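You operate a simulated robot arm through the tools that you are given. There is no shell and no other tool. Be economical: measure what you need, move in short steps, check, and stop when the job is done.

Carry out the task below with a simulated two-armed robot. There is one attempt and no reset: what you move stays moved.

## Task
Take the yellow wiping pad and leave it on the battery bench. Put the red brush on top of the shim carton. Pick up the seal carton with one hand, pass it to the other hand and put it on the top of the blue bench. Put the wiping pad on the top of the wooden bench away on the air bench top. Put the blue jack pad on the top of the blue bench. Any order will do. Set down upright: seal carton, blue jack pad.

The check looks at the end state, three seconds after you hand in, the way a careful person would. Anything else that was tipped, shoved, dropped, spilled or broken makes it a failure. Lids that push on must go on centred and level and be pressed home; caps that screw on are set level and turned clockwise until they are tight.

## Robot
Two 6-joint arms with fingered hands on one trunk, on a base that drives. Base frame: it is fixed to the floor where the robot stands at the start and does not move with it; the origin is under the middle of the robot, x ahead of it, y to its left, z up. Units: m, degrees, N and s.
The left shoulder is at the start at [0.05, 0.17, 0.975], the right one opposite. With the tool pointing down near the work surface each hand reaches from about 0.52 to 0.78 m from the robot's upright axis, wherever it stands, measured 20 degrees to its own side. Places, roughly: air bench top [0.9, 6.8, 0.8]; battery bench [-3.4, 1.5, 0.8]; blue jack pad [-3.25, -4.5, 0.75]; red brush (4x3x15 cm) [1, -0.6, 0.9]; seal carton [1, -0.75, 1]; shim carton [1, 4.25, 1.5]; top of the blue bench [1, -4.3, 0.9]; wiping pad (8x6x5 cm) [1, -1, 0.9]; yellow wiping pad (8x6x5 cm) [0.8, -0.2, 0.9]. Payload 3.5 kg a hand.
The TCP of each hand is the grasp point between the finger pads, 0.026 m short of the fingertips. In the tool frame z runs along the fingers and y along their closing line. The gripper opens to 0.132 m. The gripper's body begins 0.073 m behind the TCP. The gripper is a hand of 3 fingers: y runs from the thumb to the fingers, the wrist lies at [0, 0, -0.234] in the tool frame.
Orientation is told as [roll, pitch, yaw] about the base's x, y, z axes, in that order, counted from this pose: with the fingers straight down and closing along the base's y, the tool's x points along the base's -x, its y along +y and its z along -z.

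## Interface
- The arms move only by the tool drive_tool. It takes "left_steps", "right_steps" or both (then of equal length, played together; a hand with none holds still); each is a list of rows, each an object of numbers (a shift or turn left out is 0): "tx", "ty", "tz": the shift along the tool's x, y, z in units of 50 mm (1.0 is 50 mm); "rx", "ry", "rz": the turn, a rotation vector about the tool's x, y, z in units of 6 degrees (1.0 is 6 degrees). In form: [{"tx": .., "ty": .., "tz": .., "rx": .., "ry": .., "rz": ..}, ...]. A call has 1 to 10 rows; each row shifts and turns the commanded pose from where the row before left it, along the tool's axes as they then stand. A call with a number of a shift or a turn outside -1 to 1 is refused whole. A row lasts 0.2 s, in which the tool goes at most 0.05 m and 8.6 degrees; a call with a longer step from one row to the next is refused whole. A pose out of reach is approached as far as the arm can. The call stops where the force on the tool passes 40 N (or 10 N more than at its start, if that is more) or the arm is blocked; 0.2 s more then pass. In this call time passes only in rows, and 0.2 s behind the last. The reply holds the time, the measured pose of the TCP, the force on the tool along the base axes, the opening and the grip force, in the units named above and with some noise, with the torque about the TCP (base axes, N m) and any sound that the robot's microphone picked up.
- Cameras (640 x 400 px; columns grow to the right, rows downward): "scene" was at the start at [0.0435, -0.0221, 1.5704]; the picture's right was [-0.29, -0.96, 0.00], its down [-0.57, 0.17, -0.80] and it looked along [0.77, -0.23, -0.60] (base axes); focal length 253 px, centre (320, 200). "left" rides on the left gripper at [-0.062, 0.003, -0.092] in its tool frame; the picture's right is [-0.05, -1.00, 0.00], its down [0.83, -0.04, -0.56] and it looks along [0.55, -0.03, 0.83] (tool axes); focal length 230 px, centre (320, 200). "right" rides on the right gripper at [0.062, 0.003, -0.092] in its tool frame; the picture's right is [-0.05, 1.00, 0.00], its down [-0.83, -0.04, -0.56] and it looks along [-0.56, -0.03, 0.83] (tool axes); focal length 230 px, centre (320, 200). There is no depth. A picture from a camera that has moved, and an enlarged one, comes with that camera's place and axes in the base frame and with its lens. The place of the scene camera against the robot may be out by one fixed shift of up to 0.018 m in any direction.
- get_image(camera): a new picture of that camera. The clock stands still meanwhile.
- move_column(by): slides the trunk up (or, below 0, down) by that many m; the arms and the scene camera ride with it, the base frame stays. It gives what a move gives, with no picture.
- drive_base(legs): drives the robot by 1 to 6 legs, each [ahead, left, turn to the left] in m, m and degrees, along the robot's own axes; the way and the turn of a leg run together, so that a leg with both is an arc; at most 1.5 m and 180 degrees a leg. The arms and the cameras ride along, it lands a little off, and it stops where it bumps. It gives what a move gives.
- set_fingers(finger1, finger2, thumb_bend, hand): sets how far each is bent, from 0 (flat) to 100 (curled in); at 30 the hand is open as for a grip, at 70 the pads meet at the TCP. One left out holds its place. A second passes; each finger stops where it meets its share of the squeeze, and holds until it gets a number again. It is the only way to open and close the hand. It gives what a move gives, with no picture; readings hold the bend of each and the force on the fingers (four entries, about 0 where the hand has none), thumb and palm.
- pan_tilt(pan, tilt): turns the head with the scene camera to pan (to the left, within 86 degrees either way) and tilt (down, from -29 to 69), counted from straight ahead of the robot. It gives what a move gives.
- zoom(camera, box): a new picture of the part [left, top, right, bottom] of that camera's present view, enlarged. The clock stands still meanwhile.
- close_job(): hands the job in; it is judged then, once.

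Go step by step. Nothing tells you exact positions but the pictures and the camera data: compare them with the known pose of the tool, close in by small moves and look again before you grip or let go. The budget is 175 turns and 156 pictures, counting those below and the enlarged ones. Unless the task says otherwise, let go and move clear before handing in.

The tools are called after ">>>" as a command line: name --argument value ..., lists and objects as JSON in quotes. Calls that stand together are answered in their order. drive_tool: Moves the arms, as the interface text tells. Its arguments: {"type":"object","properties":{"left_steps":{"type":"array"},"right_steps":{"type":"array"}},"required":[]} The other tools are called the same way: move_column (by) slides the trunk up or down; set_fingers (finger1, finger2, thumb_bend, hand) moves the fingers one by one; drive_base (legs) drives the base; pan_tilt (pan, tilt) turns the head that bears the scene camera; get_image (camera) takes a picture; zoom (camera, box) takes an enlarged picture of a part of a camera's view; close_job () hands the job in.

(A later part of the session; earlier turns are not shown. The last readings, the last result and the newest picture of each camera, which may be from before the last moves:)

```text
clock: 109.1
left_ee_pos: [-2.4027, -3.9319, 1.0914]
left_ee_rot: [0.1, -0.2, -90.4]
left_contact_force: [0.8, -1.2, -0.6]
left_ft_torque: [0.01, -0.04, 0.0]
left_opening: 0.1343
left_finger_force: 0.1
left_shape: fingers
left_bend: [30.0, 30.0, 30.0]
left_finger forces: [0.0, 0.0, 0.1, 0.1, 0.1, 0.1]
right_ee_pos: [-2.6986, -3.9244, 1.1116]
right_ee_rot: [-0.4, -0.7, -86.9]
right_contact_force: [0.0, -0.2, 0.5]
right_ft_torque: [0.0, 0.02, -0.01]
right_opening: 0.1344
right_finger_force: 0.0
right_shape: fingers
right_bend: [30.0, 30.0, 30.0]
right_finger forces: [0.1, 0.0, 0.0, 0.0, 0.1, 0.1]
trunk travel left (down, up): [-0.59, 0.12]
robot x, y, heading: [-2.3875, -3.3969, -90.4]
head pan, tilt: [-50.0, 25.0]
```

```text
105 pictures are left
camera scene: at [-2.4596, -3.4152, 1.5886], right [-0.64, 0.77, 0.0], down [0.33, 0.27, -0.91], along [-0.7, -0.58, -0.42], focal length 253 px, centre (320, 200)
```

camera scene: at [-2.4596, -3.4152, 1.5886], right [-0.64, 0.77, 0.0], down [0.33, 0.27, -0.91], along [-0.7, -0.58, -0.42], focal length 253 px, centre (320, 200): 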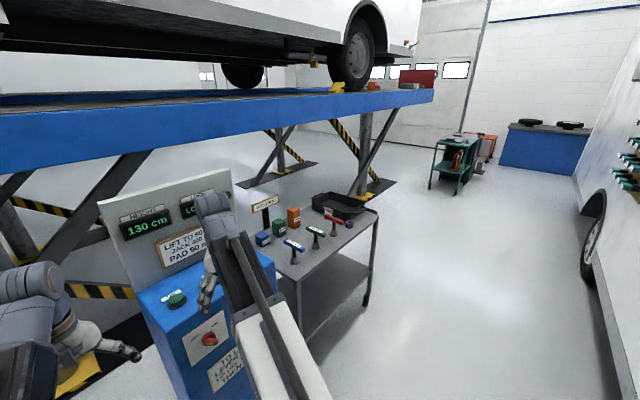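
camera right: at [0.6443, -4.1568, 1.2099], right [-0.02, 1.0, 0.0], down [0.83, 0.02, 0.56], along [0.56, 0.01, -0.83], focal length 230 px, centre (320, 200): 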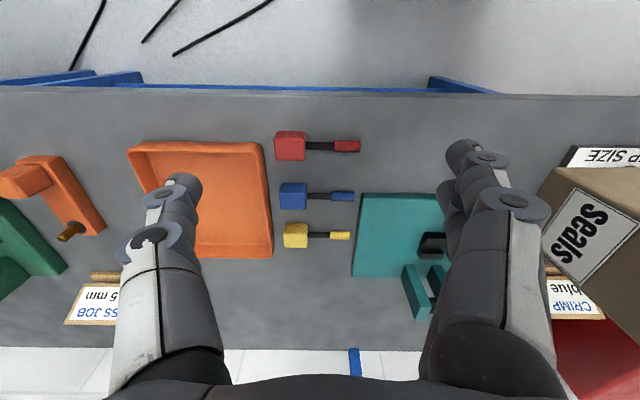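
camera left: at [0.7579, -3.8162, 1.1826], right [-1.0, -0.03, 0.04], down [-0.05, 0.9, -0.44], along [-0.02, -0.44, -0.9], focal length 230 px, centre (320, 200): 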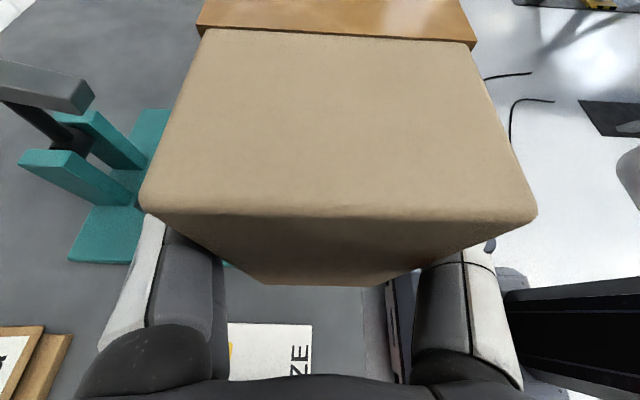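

>>> zoom --camera "scene" --box '[240, 170, 400, 290]'

>>> zoom --camera "scene" --box '[100, 160, 270, 400]'

```text
3.33 times, centred on (320, 230) of scene
camera zoom: at [-2.4596, -3.4152, 1.5886], right [-0.64, 0.77, 0.0], down [0.33, 0.27, -0.91], along [-0.7, -0.58, -0.42], focal length 845 px, centre (320, 100)
```

zoom: 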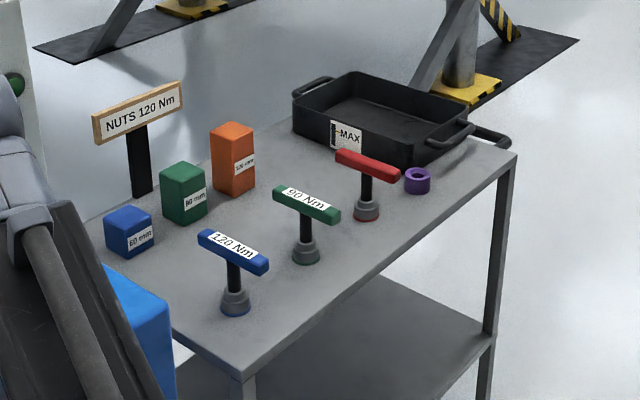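

```text
1.67 times, centred on (185, 280) of scene
camera zoom: at [-2.4596, -3.4152, 1.5886], right [-0.64, 0.77, 0.0], down [0.33, 0.27, -0.91], along [-0.7, -0.58, -0.42], focal length 422 px, centre (545, 67)
```

zoom: 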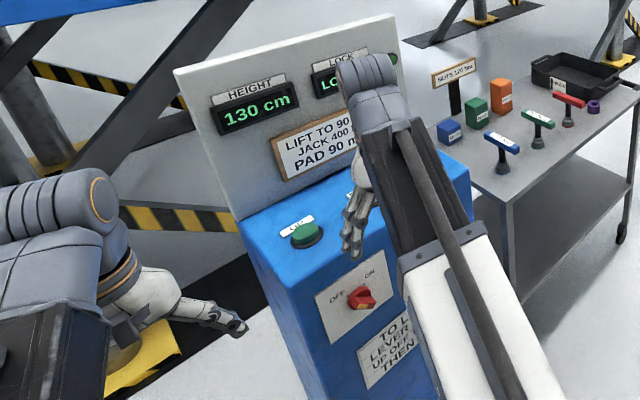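

The blue "60 mm" block is the blue jack pad, near (-3.21, -4.48). I strafe to x≈-3.42, then approach and look with the left hand's camera.

>>> drive_base --legs '[[0, -1.03, 0.4]]'

>>> pan_tilt --pan 10 --tilt 45

>>> get_image --camera "scene"

```text
clock: 114.5
left_ee_pos: [-3.4393, -3.9311, 1.0919]
left_ee_rot: [0.1, -0.4, -89.7]
left_contact_force: [0.5, -0.3, -0.1]
left_ft_torque: [0.05, -0.01, 0.0]
left_opening: 0.1343
left_finger_force: 0.0
left_shape: fingers
left_bend: [30.0, 30.0, 30.0]
left_finger forces: [0.1, 0.0, 0.0, 0.0, 0.1, 0.1]
right_ee_pos: [-3.7362, -3.9281, 1.1109]
right_ee_rot: [-0.4, -0.7, -86.0]
right_contact_force: [-0.7, -0.4, 0.2]
right_ft_torque: [0.01, 0.0, -0.02]
right_opening: 0.1341
right_finger_force: 0.1
right_shape: fingers
right_bend: [30.0, 30.0, 30.0]
right_finger forces: [0.0, 0.0, 0.0, 0.0, 0.0, 0.0]
trunk travel left (down, up): [-0.59, 0.12]
robot x, y, heading: [-3.435, -3.3927, -89.7]
head pan, tilt: [-50.0, 25.0]
```

```text
clock: 115.8
left_ee_pos: [-3.439, -3.9318, 1.0922]
left_ee_rot: [0.1, -0.3, -89.7]
left_contact_force: [-0.1, 0.3, -0.4]
left_ft_torque: [0.0, -0.03, 0.01]
left_opening: 0.1342
left_finger_force: 0.0
left_shape: fingers
left_bend: [30.0, 30.0, 30.0]
left_finger forces: [0.1, 0.1, 0.1, 0.1, 0.1, 0.1]
right_ee_pos: [-3.7347, -3.9277, 1.111]
right_ee_rot: [-0.3, -0.7, -86.0]
right_contact_force: [-0.1, -0.2, -0.4]
right_ft_torque: [0.03, 0.01, 0.03]
right_opening: 0.1338
right_finger_force: 0.0
right_shape: fingers
right_bend: [30.0, 30.0, 30.0]
right_finger forces: [0.0, 0.1, 0.0, 0.0, 0.1, 0.0]
trunk travel left (down, up): [-0.59, 0.12]
robot x, y, heading: [-3.4331, -3.3965, -89.6]
head pan, tilt: [10.0, 45.0]
```

```text
102 pictures are left
camera scene: at [-3.4189, -3.4349, 1.5581], right [-0.98, -0.18, 0.0], down [-0.13, 0.7, -0.71], along [0.13, -0.7, -0.71], focal length 253 px, centre (320, 200)
```

scene: 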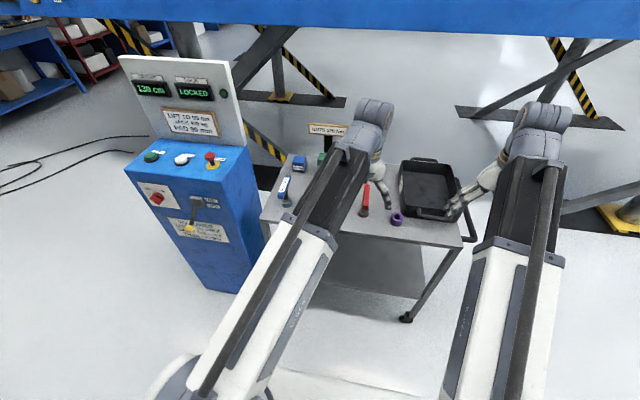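

The blue pad is near (-3.145, -4.385), top about 0.85, on a table at z≈0.79. I drive closer and bring the left hand above it.

>>> drive_base --legs '[[0.36, 0.08, 0]]'

>>> drive_tool --left_steps '[{"ty": 1}, {"ty": 1}, {"ty": 1}, {"ty": 1}]'

>>> get_image --camera "scene"

>>> get_image --camera "left"

```text
clock: 118.2
left_ee_pos: [-3.3592, -4.285, 1.0927]
left_ee_rot: [0.1, -0.2, -89.6]
left_contact_force: [-0.3, 0.3, -0.2]
left_ft_torque: [-0.03, 0.0, -0.01]
left_opening: 0.1343
left_finger_force: 0.1
left_shape: fingers
left_bend: [30.0, 30.0, 30.0]
left_finger forces: [0.0, 0.0, 0.0, 0.0, 0.0, 0.0]
right_ee_pos: [-3.6534, -4.2803, 1.1109]
right_ee_rot: [-0.4, -0.7, -86.0]
right_contact_force: [-0.3, -0.3, -0.6]
right_ft_torque: [-0.02, 0.01, -0.01]
right_opening: 0.1345
right_finger_force: 0.2
right_shape: fingers
right_bend: [30.0, 30.0, 30.0]
right_finger forces: [0.0, 0.0, 0.0, 0.0, 0.0, 0.0]
trunk travel left (down, up): [-0.59, 0.12]
robot x, y, heading: [-3.3541, -3.7539, -89.6]
head pan, tilt: [10.0, 45.0]
stopped in leg 1: the robot was blocked; the commanded pose is now the measured one
```

```text
clock: 119.2
left_ee_pos: [-3.1587, -4.2842, 1.0921]
left_ee_rot: [0.0, -0.4, -89.8]
left_contact_force: [0.8, 0.8, -0.1]
left_ft_torque: [0.05, 0.01, 0.03]
left_opening: 0.134
left_finger_force: 0.1
left_shape: fingers
left_bend: [30.0, 30.0, 30.0]
left_finger forces: [0.0, 0.1, 0.1, 0.0, 0.0, 0.0]
right_ee_pos: [-3.6545, -4.2814, 1.1116]
right_ee_rot: [-0.4, -0.6, -85.9]
right_contact_force: [1.1, 0.7, 0.4]
right_ft_torque: [-0.03, 0.03, 0.02]
right_opening: 0.1341
right_finger_force: 0.1
right_shape: fingers
right_bend: [30.0, 30.0, 30.0]
right_finger forces: [0.0, 0.1, 0.0, 0.1, 0.0, 0.0]
trunk travel left (down, up): [-0.59, 0.12]
robot x, y, heading: [-3.3499, -3.75, -90.0]
head pan, tilt: [10.0, 45.0]
```

```text
101 pictures are left
camera scene: at [-3.3377, -3.7882, 1.558], right [-0.98, -0.18, 0.0], down [-0.13, 0.7, -0.71], along [0.13, -0.7, -0.71], focal length 253 px, centre (320, 200)
```

scene: 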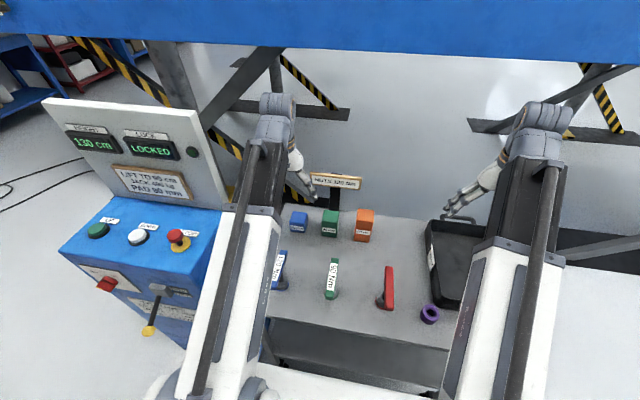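

```text
100 pictures are left
camera left: at [-3.154, -4.3455, 1.1845], right [-1.0, -0.06, 0.0], down [-0.05, 0.83, 0.55], along [-0.03, 0.55, -0.83], focal length 230 px, centre (320, 200)
```

left: 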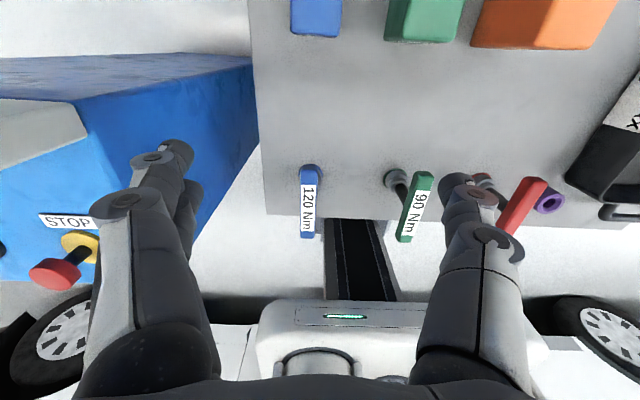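

The blue pad (6 cm cube) is centred near (-3.148, -4.388), with the green pad and a sign close by. I turn the left hand so it closes north–south with a reduced opening.

>>> drive_tool --left_steps '[{"rz": 1}, {"rz": 1}, {"rz": 1}, {"rz": 1}, {"rz": 1}, {"rz": 1}, {"rz": 1}, {"rz": 1}, {"rz": 1}, {"rz": 1}]'

>>> drive_tool --left_steps '[{"rz": 1}, {"rz": 1}, {"rz": 1}, {"rz": 1}, {"rz": 1}, {"ty": 0.7, "tx": 0.1}, {"ty": 0.7, "tx": 0.1}, {"ty": 0.7}]'

>>> set_fingers --hand "left" --finger1 42 --finger2 42 --thumb_bend 42

>>> get_image --camera "left"

>>> zoom --camera "scene" --box '[220, 80, 400, 300]'

```text
clock: 121.4
left_ee_pos: [-3.1588, -4.2838, 1.0925]
left_ee_rot: [0.4, -0.1, -149.8]
left_contact_force: [0.1, 0.2, 0.3]
left_ft_torque: [0.01, 0.0, 0.01]
left_opening: 0.1343
left_finger_force: 0.0
left_shape: fingers
left_bend: [30.0, 30.0, 30.0]
left_finger forces: [0.1, 0.0, 0.0, 0.0, 0.0, 0.1]
right_ee_pos: [-3.6556, -4.2809, 1.1111]
right_ee_rot: [-0.4, -0.8, -86.0]
right_contact_force: [0.0, 0.0, 0.8]
right_ft_torque: [0.02, 0.03, 0.01]
right_opening: 0.1343
right_finger_force: 0.0
right_shape: fingers
right_bend: [30.0, 30.0, 30.0]
right_finger forces: [0.0, 0.0, 0.0, 0.0, 0.0, 0.0]
trunk travel left (down, up): [-0.59, 0.12]
robot x, y, heading: [-3.3531, -3.7546, -89.7]
head pan, tilt: [10.0, 45.0]
```

```text
clock: 123.2
left_ee_pos: [-3.1467, -4.3881, 1.0925]
left_ee_rot: [0.2, 0.1, -179.7]
left_contact_force: [1.1, -0.2, -0.9]
left_ft_torque: [-0.03, 0.01, -0.01]
left_opening: 0.1342
left_finger_force: 0.1
left_shape: fingers
left_bend: [30.0, 30.0, 30.0]
left_finger forces: [0.1, 0.0, 0.1, 0.1, 0.0, 0.0]
right_ee_pos: [-3.6536, -4.2815, 1.1102]
right_ee_rot: [-0.4, -0.7, -86.1]
right_contact_force: [0.2, 0.9, 0.0]
right_ft_torque: [-0.02, 0.0, 0.01]
right_opening: 0.1339
right_finger_force: 0.0
right_shape: fingers
right_bend: [30.0, 30.0, 30.0]
right_finger forces: [0.0, 0.1, 0.0, 0.0, 0.0, 0.0]
trunk travel left (down, up): [-0.59, 0.12]
robot x, y, heading: [-3.3548, -3.752, -89.9]
head pan, tilt: [10.0, 45.0]
```

```text
clock: 124.2
left_ee_pos: [-3.146, -4.3875, 1.0931]
left_ee_rot: [0.3, 0.1, -179.7]
left_contact_force: [-0.2, 0.5, -0.3]
left_ft_torque: [0.01, 0.01, 0.01]
left_opening: 0.0953
left_finger_force: 0.1
left_shape: fingers
left_bend: [42.0, 42.0, 42.0]
left_finger forces: [0.0, 0.1, 0.0, 0.0, 0.0, 0.0]
right_ee_pos: [-3.6542, -4.2817, 1.1107]
right_ee_rot: [-0.4, -0.7, -85.9]
right_contact_force: [0.8, -0.5, -0.6]
right_ft_torque: [0.0, 0.01, -0.03]
right_opening: 0.1345
right_finger_force: 0.0
right_shape: fingers
right_bend: [30.0, 30.0, 30.0]
right_finger forces: [0.1, 0.0, 0.1, 0.0, 0.1, 0.0]
trunk travel left (down, up): [-0.59, 0.12]
robot x, y, heading: [-3.3511, -3.7516, -89.9]
head pan, tilt: [10.0, 45.0]
```

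```text
99 pictures are left
camera left: at [-3.2077, -4.3907, 1.1846], right [-0.06, 1.0, 0.0], down [0.83, 0.05, 0.56], along [0.56, 0.03, -0.83], focal length 230 px, centre (320, 200)
```

left: 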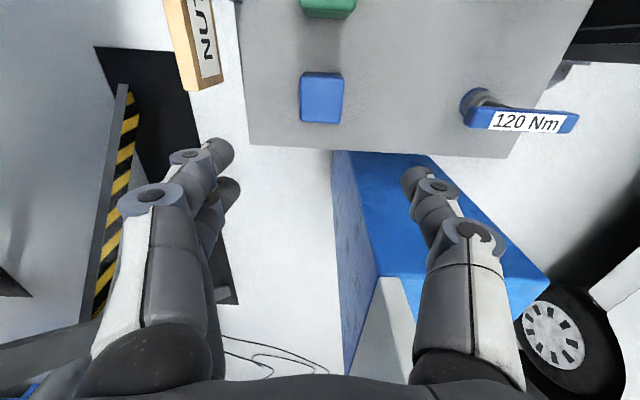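

```text
1.82 times, centred on (310, 190) of scene
camera zoom: at [-3.3381, -3.7883, 1.558], right [-0.98, -0.18, 0.0], down [-0.13, 0.7, -0.71], along [0.13, -0.7, -0.71], focal length 461 px, centre (338, 218)
```

zoom: 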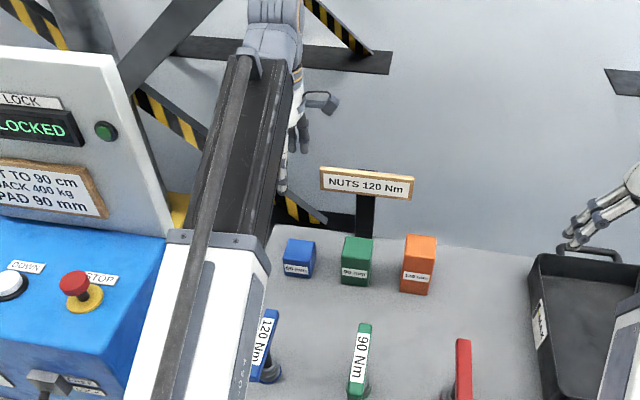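

Clearances to the sign and green pad are about 1–2 cm, enough. I descend straight down, checking midway.

>>> drive_tool --left_steps '[{"tz": 0.9}, {"tz": 0.9}, {"tz": 0.9}, {"tz": 0.7}]'

>>> get_image --camera "left"

>>> zoom --camera "scene" --box '[220, 100, 400, 280]'

```text
clock: 125.2
left_ee_pos: [-3.1457, -4.3894, 0.9201]
left_ee_rot: [0.3, 0.1, -179.6]
left_contact_force: [-0.3, 0.0, 0.5]
left_ft_torque: [0.0, 0.0, -0.01]
left_opening: 0.0953
left_finger_force: 0.1
left_shape: fingers
left_bend: [42.0, 42.0, 42.0]
left_finger forces: [0.0, 0.0, 0.1, 0.1, 0.0, 0.0]
right_ee_pos: [-3.6552, -4.2812, 1.1108]
right_ee_rot: [-0.3, -0.7, -86.1]
right_contact_force: [-0.2, 0.5, -0.1]
right_ft_torque: [0.01, -0.02, -0.01]
right_opening: 0.1343
right_finger_force: 0.2
right_shape: fingers
right_bend: [30.0, 30.0, 30.0]
right_finger forces: [0.0, 0.0, 0.0, 0.1, 0.1, 0.1]
trunk travel left (down, up): [-0.59, 0.12]
robot x, y, heading: [-3.3534, -3.7516, -89.7]
head pan, tilt: [10.0, 45.0]
```

```text
97 pictures are left
camera left: at [-3.208, -4.3932, 1.0128], right [-0.06, 1.0, -0.01], down [0.83, 0.05, 0.56], along [0.56, 0.03, -0.83], focal length 230 px, centre (320, 200)
```

left: 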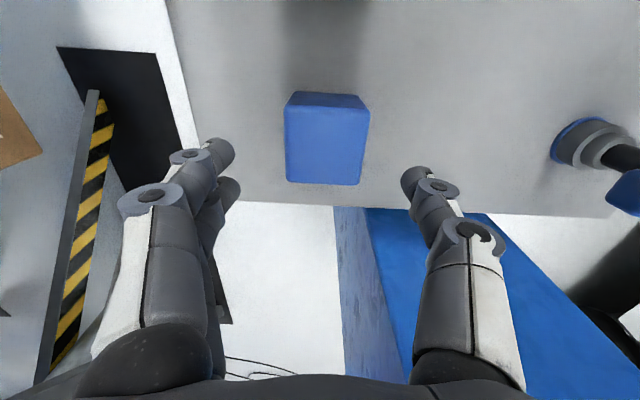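

```text
2.22 times, centred on (310, 190) of scene
camera zoom: at [-3.338, -3.7885, 1.5581], right [-0.98, -0.18, 0.0], down [-0.13, 0.7, -0.71], along [0.13, -0.7, -0.71], focal length 563 px, centre (342, 222)
```

zoom: 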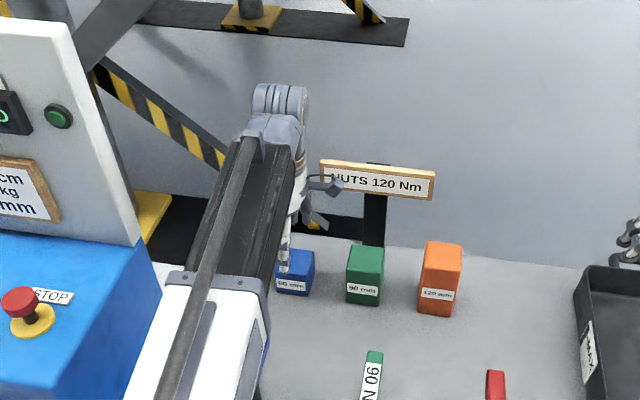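

>>> drive_tool --left_steps '[{"tz": 0.6}, {"tz": 0.6}, {"tz": 0.45}]'

>>> set_fingers --hand "left" --finger1 70 --finger2 70 --thumb_bend 70

>>> get_image --camera "left"

```text
clock: 126.0
left_ee_pos: [-3.1485, -4.3893, 0.8389]
left_ee_rot: [0.4, 0.1, -179.5]
left_contact_force: [0.4, -0.2, -0.2]
left_ft_torque: [0.0, 0.02, -0.01]
left_opening: 0.0955
left_finger_force: 0.1
left_shape: fingers
left_bend: [42.0, 42.0, 42.0]
left_finger forces: [0.0, 0.0, 0.0, 0.2, 0.1, 0.0]
right_ee_pos: [-3.6536, -4.2811, 1.1108]
right_ee_rot: [-0.5, -0.7, -86.0]
right_contact_force: [0.4, 0.1, 0.1]
right_ft_torque: [0.01, 0.01, 0.02]
right_opening: 0.1342
right_finger_force: 0.0
right_shape: fingers
right_bend: [30.0, 30.0, 30.0]
right_finger forces: [0.1, 0.0, 0.1, 0.0, 0.1, 0.0]
trunk travel left (down, up): [-0.59, 0.12]
robot x, y, heading: [-3.3521, -3.754, -89.7]
head pan, tilt: [10.0, 45.0]
```

```text
clock: 127.0
left_ee_pos: [-3.1496, -4.3892, 0.8389]
left_ee_rot: [0.3, 0.1, -179.6]
left_contact_force: [0.1, -0.1, -0.3]
left_ft_torque: [-0.03, -0.01, 0.0]
left_opening: 0.0551
left_finger_force: 22.1
left_shape: fingers
left_bend: [55.0, 55.0, 59.0]
left_finger forces: [11.2, 11.1, 0.0, 0.0, 22.2, 0.0]
right_ee_pos: [-3.6535, -4.2809, 1.1098]
right_ee_rot: [-0.5, -0.8, -86.0]
right_contact_force: [-0.8, 0.0, 0.2]
right_ft_torque: [0.0, 0.02, 0.01]
right_opening: 0.1344
right_finger_force: 0.1
right_shape: fingers
right_bend: [30.0, 30.0, 30.0]
right_finger forces: [0.1, 0.0, 0.0, 0.0, 0.0, 0.0]
trunk travel left (down, up): [-0.59, 0.12]
robot x, y, heading: [-3.3553, -3.7517, -89.9]
head pan, tilt: [10.0, 45.0]
```

```text
95 pictures are left
camera left: at [-3.209, -4.3932, 0.9318], right [-0.06, 1.0, 0.0], down [0.83, 0.05, 0.56], along [0.56, 0.03, -0.83], focal length 230 px, centre (320, 200)
```

left: 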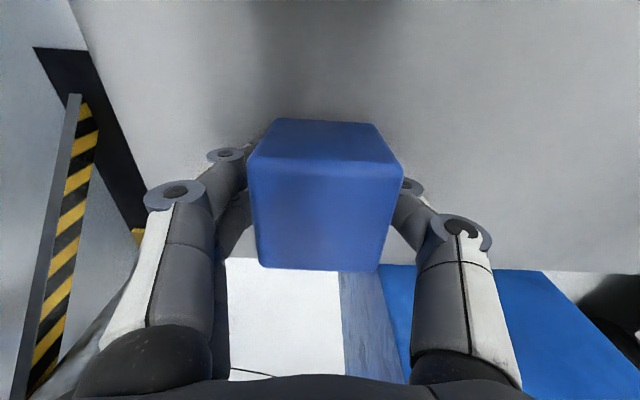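

The pad is gripped (22 N). I lift it, back away north, and strafe east along the same track.

>>> drive_tool --left_steps '[{"tz": -0.8}, {"tz": -0.9}, {"tz": -0.9}, {"tz": -0.9}, {"tz": -0.9}, {"tz": -0.6}]'

>>> drive_base --legs '[[-0.36, 0, 0]]'

>>> get_image --camera "left"

>>> get_image --camera "scene"

```text
clock: 128.4
left_ee_pos: [-3.1468, -4.3881, 1.0905]
left_ee_rot: [0.2, 0.1, -179.6]
left_contact_force: [0.8, 0.1, -1.6]
left_ft_torque: [0.0, 0.02, -0.03]
left_opening: 0.0548
left_finger_force: 22.1
left_shape: fingers
left_bend: [55.0, 55.0, 60.0]
left_finger forces: [10.9, 11.0, 0.0, 0.0, 22.0, 0.0]
right_ee_pos: [-3.6558, -4.2818, 1.1118]
right_ee_rot: [-0.4, -0.7, -86.0]
right_contact_force: [0.2, 0.1, 0.5]
right_ft_torque: [0.05, 0.01, 0.01]
right_opening: 0.1344
right_finger_force: 0.0
right_shape: fingers
right_bend: [30.0, 30.0, 30.0]
right_finger forces: [0.1, 0.0, 0.0, 0.1, 0.0, 0.1]
trunk travel left (down, up): [-0.59, 0.12]
robot x, y, heading: [-3.3494, -3.7515, -89.6]
head pan, tilt: [10.0, 45.0]
```

```text
clock: 130.8
left_ee_pos: [-3.1507, -4.03, 1.0909]
left_ee_rot: [0.4, 0.1, -179.7]
left_contact_force: [-0.3, 0.0, -2.1]
left_ft_torque: [-0.05, 0.01, -0.01]
left_opening: 0.0551
left_finger_force: 22.1
left_shape: fingers
left_bend: [55.0, 55.0, 60.0]
left_finger forces: [11.0, 11.0, 0.0, 0.0, 22.0, 0.0]
right_ee_pos: [-3.6574, -3.9221, 1.1115]
right_ee_rot: [-0.4, -0.6, -86.1]
right_contact_force: [0.2, 0.4, -0.4]
right_ft_torque: [-0.03, -0.02, -0.02]
right_opening: 0.1342
right_finger_force: 0.1
right_shape: fingers
right_bend: [30.0, 30.0, 30.0]
right_finger forces: [0.0, 0.1, 0.1, 0.1, 0.1, 0.0]
trunk travel left (down, up): [-0.59, 0.12]
robot x, y, heading: [-3.3539, -3.3945, -89.7]
head pan, tilt: [10.0, 45.0]
```

```text
94 pictures are left
camera left: at [-3.2112, -4.0338, 1.1826], right [-0.06, 1.0, -0.01], down [0.83, 0.05, 0.56], along [0.56, 0.03, -0.83], focal length 230 px, centre (320, 200)
```

left: 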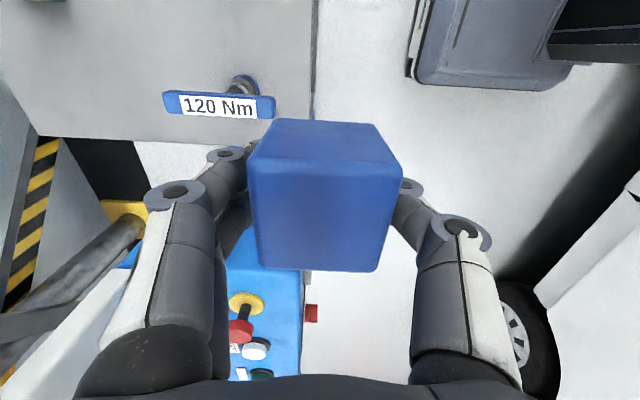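

```text
93 pictures are left
camera scene: at [-3.3399, -3.4295, 1.5581], right [-0.98, -0.18, 0.0], down [-0.13, 0.7, -0.71], along [0.13, -0.7, -0.71], focal length 253 px, centre (320, 200)
```

scene: 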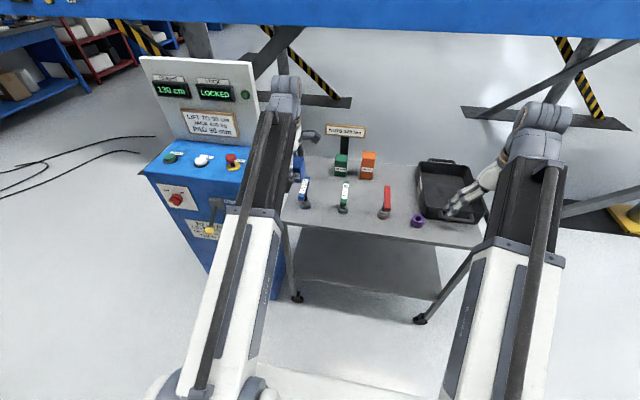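

>>> drive_tool --left_steps '[{"ty": -1}, {"ty": -1}, {"tx": -1}, {"tx": -1}]'

>>> drive_base --legs '[[0, 1.45, 0], [0, 1.45, 0]]'

```text
clock: 131.8
left_ee_pos: [-3.2513, -3.932, 1.0933]
left_ee_rot: [0.2, 0.1, -179.7]
left_contact_force: [-1.1, -0.2, -1.5]
left_ft_torque: [0.0, -0.02, -0.03]
left_opening: 0.0551
left_finger_force: 21.9
left_shape: fingers
left_bend: [55.0, 55.0, 60.0]
left_finger forces: [10.9, 11.0, 0.1, 0.0, 21.8, 0.0]
right_ee_pos: [-3.6576, -3.9222, 1.1113]
right_ee_rot: [-0.4, -0.7, -86.1]
right_contact_force: [0.0, 0.0, 0.1]
right_ft_torque: [-0.03, 0.0, 0.07]
right_opening: 0.1339
right_finger_force: 0.0
right_shape: fingers
right_bend: [30.0, 30.0, 30.0]
right_finger forces: [0.0, 0.0, 0.0, 0.0, 0.0, 0.0]
trunk travel left (down, up): [-0.59, 0.12]
robot x, y, heading: [-3.3532, -3.3963, -89.5]
head pan, tilt: [10.0, 45.0]
```

```text
clock: 145.8
left_ee_pos: [-0.3365, -3.9058, 1.0928]
left_ee_rot: [0.3, 0.0, -179.6]
left_contact_force: [-0.2, 0.6, -1.8]
left_ft_torque: [-0.01, 0.0, 0.03]
left_opening: 0.0548
left_finger_force: 21.8
left_shape: fingers
left_bend: [55.0, 55.0, 60.0]
left_finger forces: [10.9, 11.0, 0.0, 0.1, 21.9, 0.0]
right_ee_pos: [-0.7448, -3.8963, 1.1111]
right_ee_rot: [-0.3, -0.7, -85.8]
right_contact_force: [-0.3, -0.2, -0.2]
right_ft_torque: [-0.01, -0.05, -0.03]
right_opening: 0.1342
right_finger_force: 0.1
right_shape: fingers
right_bend: [30.0, 30.0, 30.0]
right_finger forces: [0.0, 0.1, 0.0, 0.0, 0.0, 0.1]
trunk travel left (down, up): [-0.59, 0.12]
robot x, y, heading: [-0.4421, -3.3699, -89.2]
head pan, tilt: [10.0, 45.0]
```

I turn to heading -35° and approach the bench so the left hand comes over the gap south of the carton.

>>> drive_base --legs '[[0, 0, 54.2], [0.55, 0.08, 0]]'

>>> pan_tilt --pan 5 --tilt 45

>>> get_image --camera "scene"

```text
clock: 151.4
left_ee_pos: [0.5566, -3.8161, 1.0925]
left_ee_rot: [0.3, 0.1, -123.7]
left_contact_force: [-0.5, -0.3, -2.4]
left_ft_torque: [-0.01, 0.02, 0.05]
left_opening: 0.0547
left_finger_force: 21.5
left_shape: fingers
left_bend: [55.0, 55.0, 60.0]
left_finger forces: [10.8, 10.9, 0.0, 0.1, 21.7, 0.0]
right_ee_pos: [0.3207, -4.1492, 1.1106]
right_ee_rot: [-0.5, -0.6, -30.2]
right_contact_force: [0.5, 0.0, -0.3]
right_ft_torque: [-0.01, -0.01, -0.02]
right_opening: 0.1342
right_finger_force: 0.0
right_shape: fingers
right_bend: [30.0, 30.0, 30.0]
right_finger forces: [0.0, 0.0, 0.1, 0.0, 0.1, 0.0]
trunk travel left (down, up): [-0.59, 0.12]
robot x, y, heading: [0.0509, -3.6014, -33.8]
head pan, tilt: [10.0, 45.0]
```

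```text
clock: 152.1
left_ee_pos: [0.5547, -3.8172, 1.0934]
left_ee_rot: [0.3, 0.2, -123.7]
left_contact_force: [0.3, 0.0, -0.8]
left_ft_torque: [0.02, 0.04, -0.01]
left_opening: 0.0546
left_finger_force: 21.7
left_shape: fingers
left_bend: [55.0, 55.0, 60.0]
left_finger forces: [10.9, 11.0, 0.0, 0.0, 21.8, 0.0]
right_ee_pos: [0.3211, -4.1496, 1.1109]
right_ee_rot: [-0.3, -0.7, -30.1]
right_contact_force: [0.2, -0.6, 0.0]
right_ft_torque: [0.04, 0.0, 0.02]
right_opening: 0.1341
right_finger_force: 0.0
right_shape: fingers
right_bend: [30.0, 30.0, 30.0]
right_finger forces: [0.0, 0.0, 0.0, 0.1, 0.1, 0.0]
trunk travel left (down, up): [-0.59, 0.12]
robot x, y, heading: [0.0504, -3.6001, -33.5]
head pan, tilt: [5.0, 45.0]
```

```text
92 pictures are left
camera scene: at [0.0887, -3.6164, 1.558], right [-0.48, -0.88, 0.0], down [-0.62, 0.34, -0.71], along [0.62, -0.34, -0.71], focal length 253 px, centre (320, 200)
```

scene: 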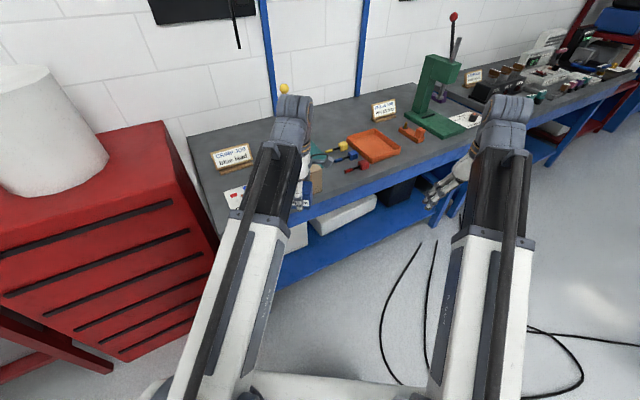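

>>> drive_base --legs '[[0.214, -0.022, 0]]'

>>> drive_tool --left_steps '[{"ty": 0.8, "tx": -0.5}, {"ty": 0.8, "tx": -0.5}, {"rz": -1}, {"rz": -1}, {"rz": -1}, {"rz": -1}, {"rz": -1}, {"rz": -0.6}]'

>>> get_image --camera "scene"

>>> get_image --camera "left"

>>> get_image --camera "right"

```text
clock: 153.8
left_ee_pos: [0.7219, -3.9572, 1.0929]
left_ee_rot: [0.2, 0.1, -123.9]
left_contact_force: [0.2, -0.1, -1.3]
left_ft_torque: [0.03, 0.01, -0.02]
left_opening: 0.0545
left_finger_force: 21.7
left_shape: fingers
left_bend: [55.0, 55.0, 60.0]
left_finger forces: [10.9, 10.8, 0.1, 0.0, 21.7, 0.0]
right_ee_pos: [0.4863, -4.2896, 1.1107]
right_ee_rot: [-0.4, -0.6, -30.4]
right_contact_force: [-0.3, -0.8, -0.7]
right_ft_torque: [0.01, -0.03, 0.01]
right_opening: 0.134
right_finger_force: 0.1
right_shape: fingers
right_bend: [30.0, 30.0, 30.0]
right_finger forces: [0.0, 0.1, 0.1, 0.1, 0.0, 0.0]
trunk travel left (down, up): [-0.59, 0.12]
robot x, y, heading: [0.2177, -3.7393, -34.1]
head pan, tilt: [5.0, 45.0]
```

```text
clock: 155.6
left_ee_pos: [0.7602, -4.0427, 1.0934]
left_ee_rot: [0.3, 0.0, -90.3]
left_contact_force: [0.3, -0.2, -1.6]
left_ft_torque: [0.03, 0.02, 0.02]
left_opening: 0.0547
left_finger_force: 22.1
left_shape: fingers
left_bend: [55.0, 55.0, 60.0]
left_finger forces: [10.8, 10.9, 0.0, 0.0, 22.0, 0.0]
right_ee_pos: [0.4847, -4.2888, 1.1104]
right_ee_rot: [-0.3, -0.7, -30.3]
right_contact_force: [0.2, -0.9, 1.1]
right_ft_torque: [0.0, -0.01, 0.01]
right_opening: 0.1344
right_finger_force: 0.0
right_shape: fingers
right_bend: [30.0, 30.0, 30.0]
right_finger forces: [0.0, 0.0, 0.0, 0.1, 0.0, 0.0]
trunk travel left (down, up): [-0.59, 0.12]
robot x, y, heading: [0.2146, -3.7399, -34.2]
head pan, tilt: [5.0, 45.0]
```

```text
91 pictures are left
camera scene: at [0.2554, -3.7553, 1.558], right [-0.48, -0.88, 0.0], down [-0.62, 0.34, -0.71], along [0.62, -0.34, -0.71], focal length 253 px, centre (320, 200)
```

scene: 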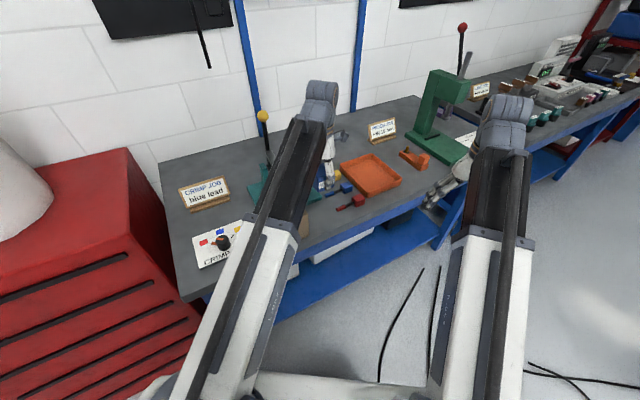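

```text
90 pictures are left
camera left: at [0.764, -4.1052, 1.1854], right [-1.0, -0.05, 0.0], down [-0.04, 0.83, 0.55], along [-0.02, 0.55, -0.83], focal length 230 px, centre (320, 200)
```

left: 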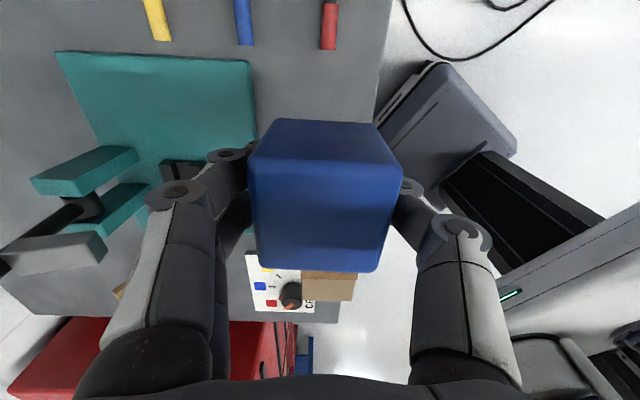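

```text
89 pictures are left
camera right: at [0.4333, -4.2544, 1.2024], right [0.55, 0.84, -0.01], down [0.69, -0.45, 0.56], along [0.47, -0.31, -0.83], focal length 230 px, centre (320, 200)
```

right: 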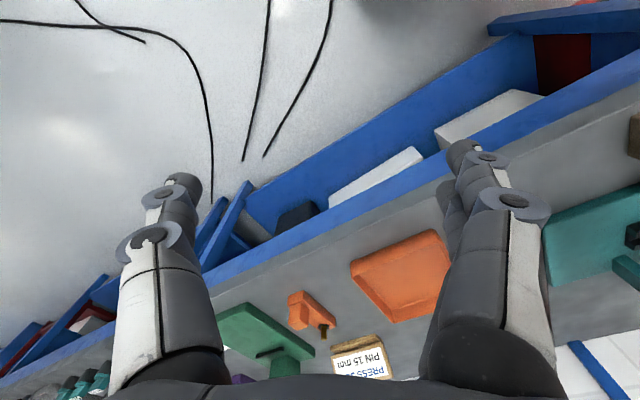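

The pad is above the gap between carton and tool handles. I shift 1 cm toward the front and lower to about 1 cm above the bench, then slowly to contact.

>>> drive_tool --left_steps '[{"ty": -0.2}, {"tz": 0.9}, {"tz": 0.9}, {"tz": 0.9}]'

>>> get_image --camera "left"

>>> drive_tool --left_steps '[{"tz": 0.15}, {"tz": 0.1}, {"tz": 0.08}, {"tz": 0.08}, {"tz": 0.08}, {"tz": 0.08}]'

```text
clock: 156.6
left_ee_pos: [0.7497, -4.045, 0.9572]
left_ee_rot: [0.2, -0.1, -90.2]
left_contact_force: [0.2, 0.4, -1.5]
left_ft_torque: [0.0, -0.02, 0.03]
left_opening: 0.0545
left_finger_force: 21.7
left_shape: fingers
left_bend: [55.0, 55.0, 60.0]
left_finger forces: [11.0, 10.9, 0.0, 0.0, 21.7, 0.0]
right_ee_pos: [0.4855, -4.2886, 1.1115]
right_ee_rot: [-0.3, -0.7, -30.3]
right_contact_force: [0.3, -0.3, 0.0]
right_ft_torque: [-0.05, -0.01, -0.01]
right_opening: 0.1341
right_finger_force: 0.1
right_shape: fingers
right_bend: [30.0, 30.0, 30.0]
right_finger forces: [0.0, 0.0, 0.1, 0.0, 0.0, 0.1]
trunk travel left (down, up): [-0.59, 0.12]
robot x, y, heading: [0.2183, -3.7432, -33.9]
head pan, tilt: [5.0, 45.0]
```

```text
88 pictures are left
camera left: at [0.7535, -4.107, 1.0495], right [-1.0, -0.05, 0.0], down [-0.04, 0.83, 0.55], along [-0.02, 0.55, -0.83], focal length 230 px, centre (320, 200)
```

left: 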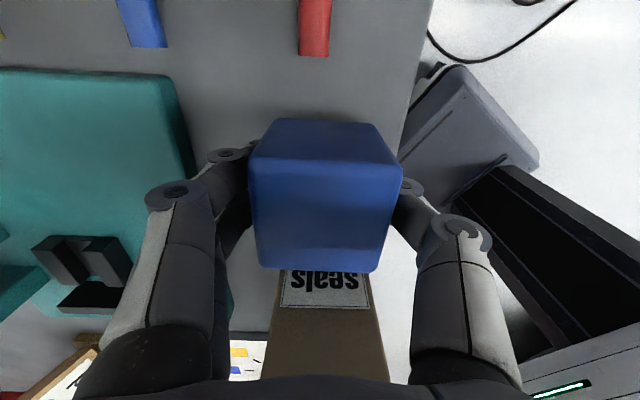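

```text
clock: 158.0
left_ee_pos: [0.7496, -4.0445, 0.9338]
left_ee_rot: [0.5, -0.4, -90.3]
left_contact_force: [4.2, -2.8, 39.1]
left_ft_torque: [-0.06, -0.19, 0.01]
left_opening: 0.0545
left_finger_force: 26.5
left_shape: fingers
left_bend: [57.0, 57.0, 62.0]
left_finger forces: [14.2, 14.2, 0.0, 0.1, 24.3, 0.0]
right_ee_pos: [0.4845, -4.2892, 1.1122]
right_ee_rot: [-0.5, -0.7, -30.4]
right_contact_force: [-0.2, -0.2, 0.6]
right_ft_torque: [-0.01, 0.0, 0.0]
right_opening: 0.1344
right_finger_force: 0.1
right_shape: fingers
right_bend: [30.0, 30.0, 30.0]
right_finger forces: [0.0, 0.0, 0.1, 0.0, 0.0, 0.0]
trunk travel left (down, up): [-0.59, 0.12]
robot x, y, heading: [0.2173, -3.7416, -33.8]
head pan, tilt: [5.0, 45.0]
```

Contact with the bench; I ease up 2 mm, open partway and rise.

>>> drive_tool --left_steps '[{"tz": -0.05}]'

>>> set_fingers --hand "left" --finger1 42 --finger2 42 --thumb_bend 42

>>> drive_tool --left_steps '[{"tz": -0.6}, {"tz": -0.9}, {"tz": -0.9}, {"tz": -0.9}]'

>>> get_image --camera "left"

```text
clock: 158.4
left_ee_pos: [0.7502, -4.0444, 0.9336]
left_ee_rot: [0.4, -0.2, -90.2]
left_contact_force: [5.7, -3.2, 30.1]
left_ft_torque: [-0.07, -0.3, -0.04]
left_opening: 0.0549
left_finger_force: 25.4
left_shape: fingers
left_bend: [57.0, 57.0, 62.0]
left_finger forces: [14.3, 14.3, 0.0, 0.0, 22.9, 0.0]
right_ee_pos: [0.484, -4.2884, 1.1114]
right_ee_rot: [-0.4, -0.8, -30.3]
right_contact_force: [-0.2, 1.0, 0.9]
right_ft_torque: [-0.01, 0.0, 0.04]
right_opening: 0.1343
right_finger_force: 0.1
right_shape: fingers
right_bend: [30.0, 30.0, 30.0]
right_finger forces: [0.1, 0.0, 0.0, 0.0, 0.0, 0.0]
trunk travel left (down, up): [-0.59, 0.12]
robot x, y, heading: [0.2187, -3.7441, -33.9]
head pan, tilt: [5.0, 45.0]
```

```text
clock: 159.4
left_ee_pos: [0.7511, -4.0435, 0.934]
left_ee_rot: [0.2, -0.1, -90.3]
left_contact_force: [10.5, -0.2, 25.2]
left_ft_torque: [0.02, 0.74, 0.03]
left_opening: 0.0789
left_finger_force: 12.5
left_shape: fingers
left_bend: [42.0, 42.0, 49.0]
left_finger forces: [0.1, 0.0, 0.0, 0.0, 24.7, 0.0]
right_ee_pos: [0.485, -4.2886, 1.1122]
right_ee_rot: [-0.4, -0.6, -30.3]
right_contact_force: [-0.3, 0.4, -0.3]
right_ft_torque: [0.0, -0.02, 0.0]
right_opening: 0.1342
right_finger_force: 0.0
right_shape: fingers
right_bend: [30.0, 30.0, 30.0]
right_finger forces: [0.0, 0.1, 0.0, 0.0, 0.1, 0.1]
trunk travel left (down, up): [-0.59, 0.12]
robot x, y, heading: [0.2182, -3.7397, -33.6]
head pan, tilt: [5.0, 45.0]
```

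```text
clock: 160.4
left_ee_pos: [0.75, -4.0433, 1.0989]
left_ee_rot: [0.2, -0.1, -90.3]
left_contact_force: [0.1, 0.9, 0.6]
left_ft_torque: [0.0, -0.01, 0.02]
left_opening: 0.0942
left_finger_force: 0.1
left_shape: fingers
left_bend: [42.0, 42.0, 42.0]
left_finger forces: [0.0, 0.0, 0.1, 0.0, 0.1, 0.1]
right_ee_pos: [0.4858, -4.2897, 1.1104]
right_ee_rot: [-0.3, -0.7, -30.2]
right_contact_force: [0.4, 0.5, 0.4]
right_ft_torque: [0.04, 0.0, -0.03]
right_opening: 0.1342
right_finger_force: 0.0
right_shape: fingers
right_bend: [30.0, 30.0, 30.0]
right_finger forces: [0.0, 0.0, 0.1, 0.0, 0.1, 0.0]
trunk travel left (down, up): [-0.59, 0.12]
robot x, y, heading: [0.2184, -3.7409, -33.8]
head pan, tilt: [5.0, 45.0]
```

```text
87 pictures are left
camera left: at [0.7531, -4.1052, 1.1908], right [-1.0, -0.05, 0.0], down [-0.04, 0.83, 0.55], along [-0.02, 0.55, -0.83], focal length 230 px, centre (320, 200)
```

left: 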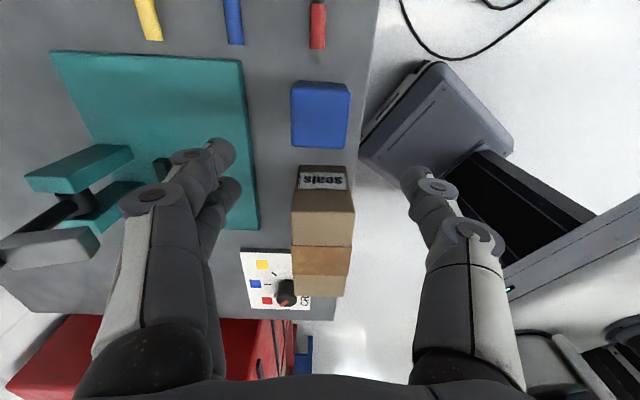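

Both the carton and the blue pad stand upright on the blue bench. I back out, straighten the left hand and return to the wooden bench for the brush and the second pad.

>>> drive_base --legs '[[-0.4, 0, 0], [0, 0, 34], [0, 1.3, 0], [0, 1.3, 0]]'

>>> drive_tool --left_steps '[{"rz": -1}, {"rz": -1}, {"rz": -1}, {"rz": -1}, {"rz": -1}, {"rz": -1}, {"rz": -1}, {"rz": -1}, {"rz": -1}, {"rz": -0.4}]' --right_steps '[{"rz": 0.6}, {}, {}, {}, {}, {}, {}, {}, {}, {}]'

>>> set_fingers --hand "left" --finger1 30 --finger2 30 --thumb_bend 30

>>> pan_tilt --pan 0 --tilt 45

>>> get_image --camera "scene"

```text
clock: 176.8
left_ee_pos: [0.4787, -0.8833, 1.0981]
left_ee_rot: [0.2, -0.2, -56.8]
left_contact_force: [0.3, 0.9, -0.7]
left_ft_torque: [0.0, -0.02, 0.0]
left_opening: 0.0945
left_finger_force: 0.0
left_shape: fingers
left_bend: [42.0, 42.0, 42.0]
left_finger forces: [0.1, 0.1, 0.1, 0.0, 0.0, 0.0]
right_ee_pos: [0.3941, -1.2326, 1.1113]
right_ee_rot: [-0.4, -0.6, 3.2]
right_contact_force: [-1.2, 0.3, 0.2]
right_ft_torque: [-0.01, 0.02, 0.0]
right_opening: 0.1342
right_finger_force: 0.1
right_shape: fingers
right_bend: [30.0, 30.0, 30.0]
right_finger forces: [0.0, 0.0, 0.1, 0.0, 0.0, 0.0]
trunk travel left (down, up): [-0.59, 0.12]
robot x, y, heading: [-0.134, -0.9261, -0.4]
head pan, tilt: [5.0, 45.0]
```

```text
clock: 178.9
left_ee_pos: [0.4796, -0.8838, 1.0968]
left_ee_rot: [0.1, -0.4, -0.4]
left_contact_force: [0.1, 0.5, 1.0]
left_ft_torque: [-0.01, -0.01, -0.01]
left_opening: 0.0943
left_finger_force: 0.0
left_shape: fingers
left_bend: [42.0, 42.0, 42.0]
left_finger forces: [0.0, 0.0, 0.0, 0.1, 0.1, 0.0]
right_ee_pos: [0.3925, -1.2329, 1.1118]
right_ee_rot: [-0.3, -0.7, -0.4]
right_contact_force: [-0.8, -0.2, -0.1]
right_ft_torque: [-0.01, -0.01, 0.03]
right_opening: 0.1345
right_finger_force: 0.1
right_shape: fingers
right_bend: [30.0, 30.0, 30.0]
right_finger forces: [0.0, 0.0, 0.0, 0.0, 0.1, 0.0]
trunk travel left (down, up): [-0.59, 0.12]
robot x, y, heading: [-0.1341, -0.9235, -0.7]
head pan, tilt: [5.0, 45.0]
```

```text
clock: 179.9
left_ee_pos: [0.4803, -0.883, 1.0987]
left_ee_rot: [0.1, -0.3, -0.4]
left_contact_force: [-0.7, 0.3, -0.4]
left_ft_torque: [-0.01, -0.03, -0.02]
left_opening: 0.1337
left_finger_force: 0.0
left_shape: fingers
left_bend: [30.0, 30.0, 30.0]
left_finger forces: [0.0, 0.1, 0.0, 0.0, 0.1, 0.1]
right_ee_pos: [0.3928, -1.2329, 1.1106]
right_ee_rot: [-0.4, -0.8, -0.5]
right_contact_force: [-0.1, 0.3, 0.0]
right_ft_torque: [0.01, 0.0, 0.01]
right_opening: 0.1342
right_finger_force: 0.1
right_shape: fingers
right_bend: [30.0, 30.0, 30.0]
right_finger forces: [0.0, 0.1, 0.1, 0.0, 0.0, 0.0]
trunk travel left (down, up): [-0.59, 0.12]
robot x, y, heading: [-0.1301, -0.9255, -0.5]
head pan, tilt: [5.0, 45.0]
```

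```text
clock: 180.6
left_ee_pos: [0.4792, -0.8829, 1.0981]
left_ee_rot: [0.2, -0.3, -0.4]
left_contact_force: [-1.0, -0.5, 0.3]
left_ft_torque: [0.0, 0.02, 0.0]
left_opening: 0.134
left_finger_force: 0.0
left_shape: fingers
left_bend: [30.0, 30.0, 30.0]
left_finger forces: [0.0, 0.0, 0.0, 0.0, 0.0, 0.0]
right_ee_pos: [0.3946, -1.2343, 1.11]
right_ee_rot: [-0.3, -0.8, -0.4]
right_contact_force: [0.2, 0.2, -0.6]
right_ft_torque: [0.01, 0.03, 0.0]
right_opening: 0.1343
right_finger_force: 0.0
right_shape: fingers
right_bend: [30.0, 30.0, 30.0]
right_finger forces: [0.0, 0.1, 0.0, 0.0, 0.0, 0.0]
trunk travel left (down, up): [-0.59, 0.12]
robot x, y, heading: [-0.1326, -0.9214, -0.4]
head pan, tilt: [0.0, 45.0]
```

```text
86 pictures are left
camera scene: at [-0.0906, -0.9212, 1.558], right [-0.01, -1.0, 0.0], down [-0.71, 0.01, -0.71], along [0.71, -0.01, -0.71], focal length 253 px, centre (320, 200)
```

scene: 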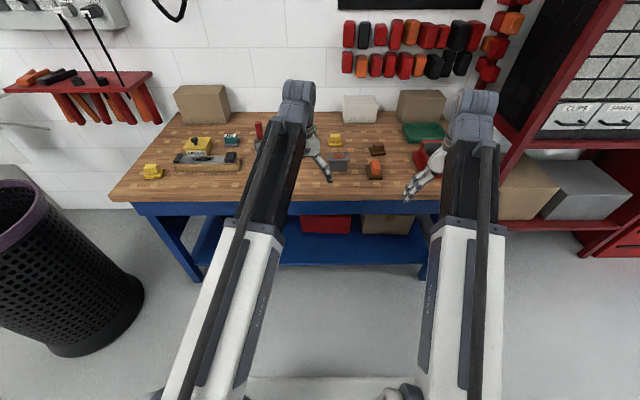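

I spread the hands and drive in so that the left can reach the brush and the right the second yellow pad.

>>> drive_tool --left_steps '[{"ty": 0.9}, {"ty": 0.9}, {"ty": 0.9}]' --right_steps '[{"ty": 0.9}, {"ty": 0.9}, {"ty": 0.9}]'

>>> drive_base --legs '[[0.45, 0.07, 0]]'

>>> get_image --camera "right"

>>> get_image --camera "scene"

```text
clock: 181.4
left_ee_pos: [0.4795, -0.746, 1.1003]
left_ee_rot: [0.1, -0.2, -0.6]
left_contact_force: [-1.0, -1.4, -0.1]
left_ft_torque: [0.0, -0.01, 0.01]
left_opening: 0.1339
left_finger_force: 0.1
left_shape: fingers
left_bend: [30.0, 30.0, 30.0]
left_finger forces: [0.1, 0.1, 0.0, 0.0, 0.0, 0.0]
right_ee_pos: [0.3977, -1.0973, 1.1053]
right_ee_rot: [-0.4, -0.9, -0.5]
right_contact_force: [-0.2, 0.3, 0.3]
right_ft_torque: [0.03, 0.04, 0.02]
right_opening: 0.1343
right_finger_force: 0.0
right_shape: fingers
right_bend: [30.0, 30.0, 30.0]
right_finger forces: [0.1, 0.0, 0.0, 0.1, 0.0, 0.0]
right hand out of reach, approached as far as the arm can: row 2
trunk travel left (down, up): [-0.59, 0.12]
robot x, y, heading: [-0.1323, -0.9227, -0.7]
head pan, tilt: [0.0, 45.0]
```

```text
clock: 184.1
left_ee_pos: [0.9264, -0.6856, 1.0993]
left_ee_rot: [0.1, -0.3, -0.6]
left_contact_force: [-0.3, 0.6, 1.0]
left_ft_torque: [0.0, 0.05, -0.02]
left_opening: 0.1341
left_finger_force: 0.2
left_shape: fingers
left_bend: [30.0, 30.0, 30.0]
left_finger forces: [0.0, 0.1, 0.0, 0.1, 0.0, 0.0]
right_ee_pos: [0.8417, -1.0357, 1.1039]
right_ee_rot: [-0.4, -0.8, -0.7]
right_contact_force: [-0.3, -0.3, -0.4]
right_ft_torque: [0.03, 0.04, 0.03]
right_opening: 0.1342
right_finger_force: 0.0
right_shape: fingers
right_bend: [30.0, 30.0, 30.0]
right_finger forces: [0.1, 0.0, 0.0, 0.1, 0.1, 0.1]
trunk travel left (down, up): [-0.59, 0.12]
robot x, y, heading: [0.3157, -0.8578, -0.8]
head pan, tilt: [0.0, 45.0]
```

```text
85 pictures are left
camera right: at [0.7783, -1.0306, 1.1953], right [0.06, 1.0, -0.01], down [0.82, -0.05, 0.57], along [0.57, -0.04, -0.82], focal length 230 px, centre (320, 200)
```

right: 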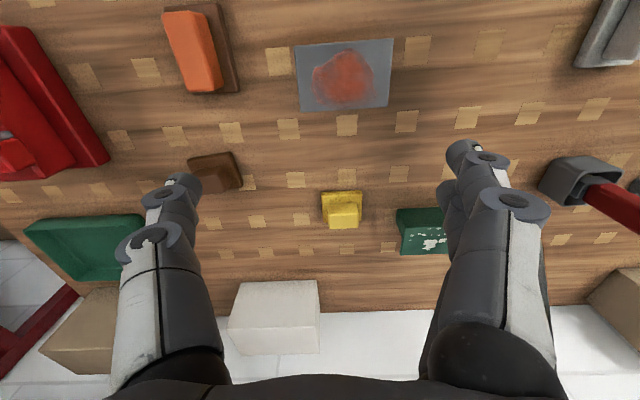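

```text
84 pictures are left
camera scene: at [0.355, -0.8563, 1.558], right [-0.01, -1.0, 0.0], down [-0.71, 0.01, -0.71], along [0.71, -0.01, -0.71], focal length 253 px, centre (320, 200)
```

scene: 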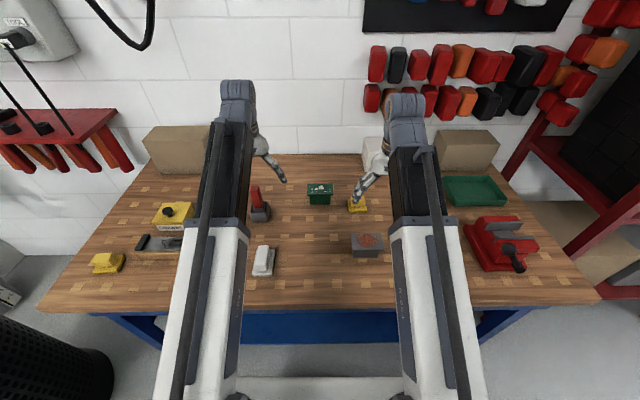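

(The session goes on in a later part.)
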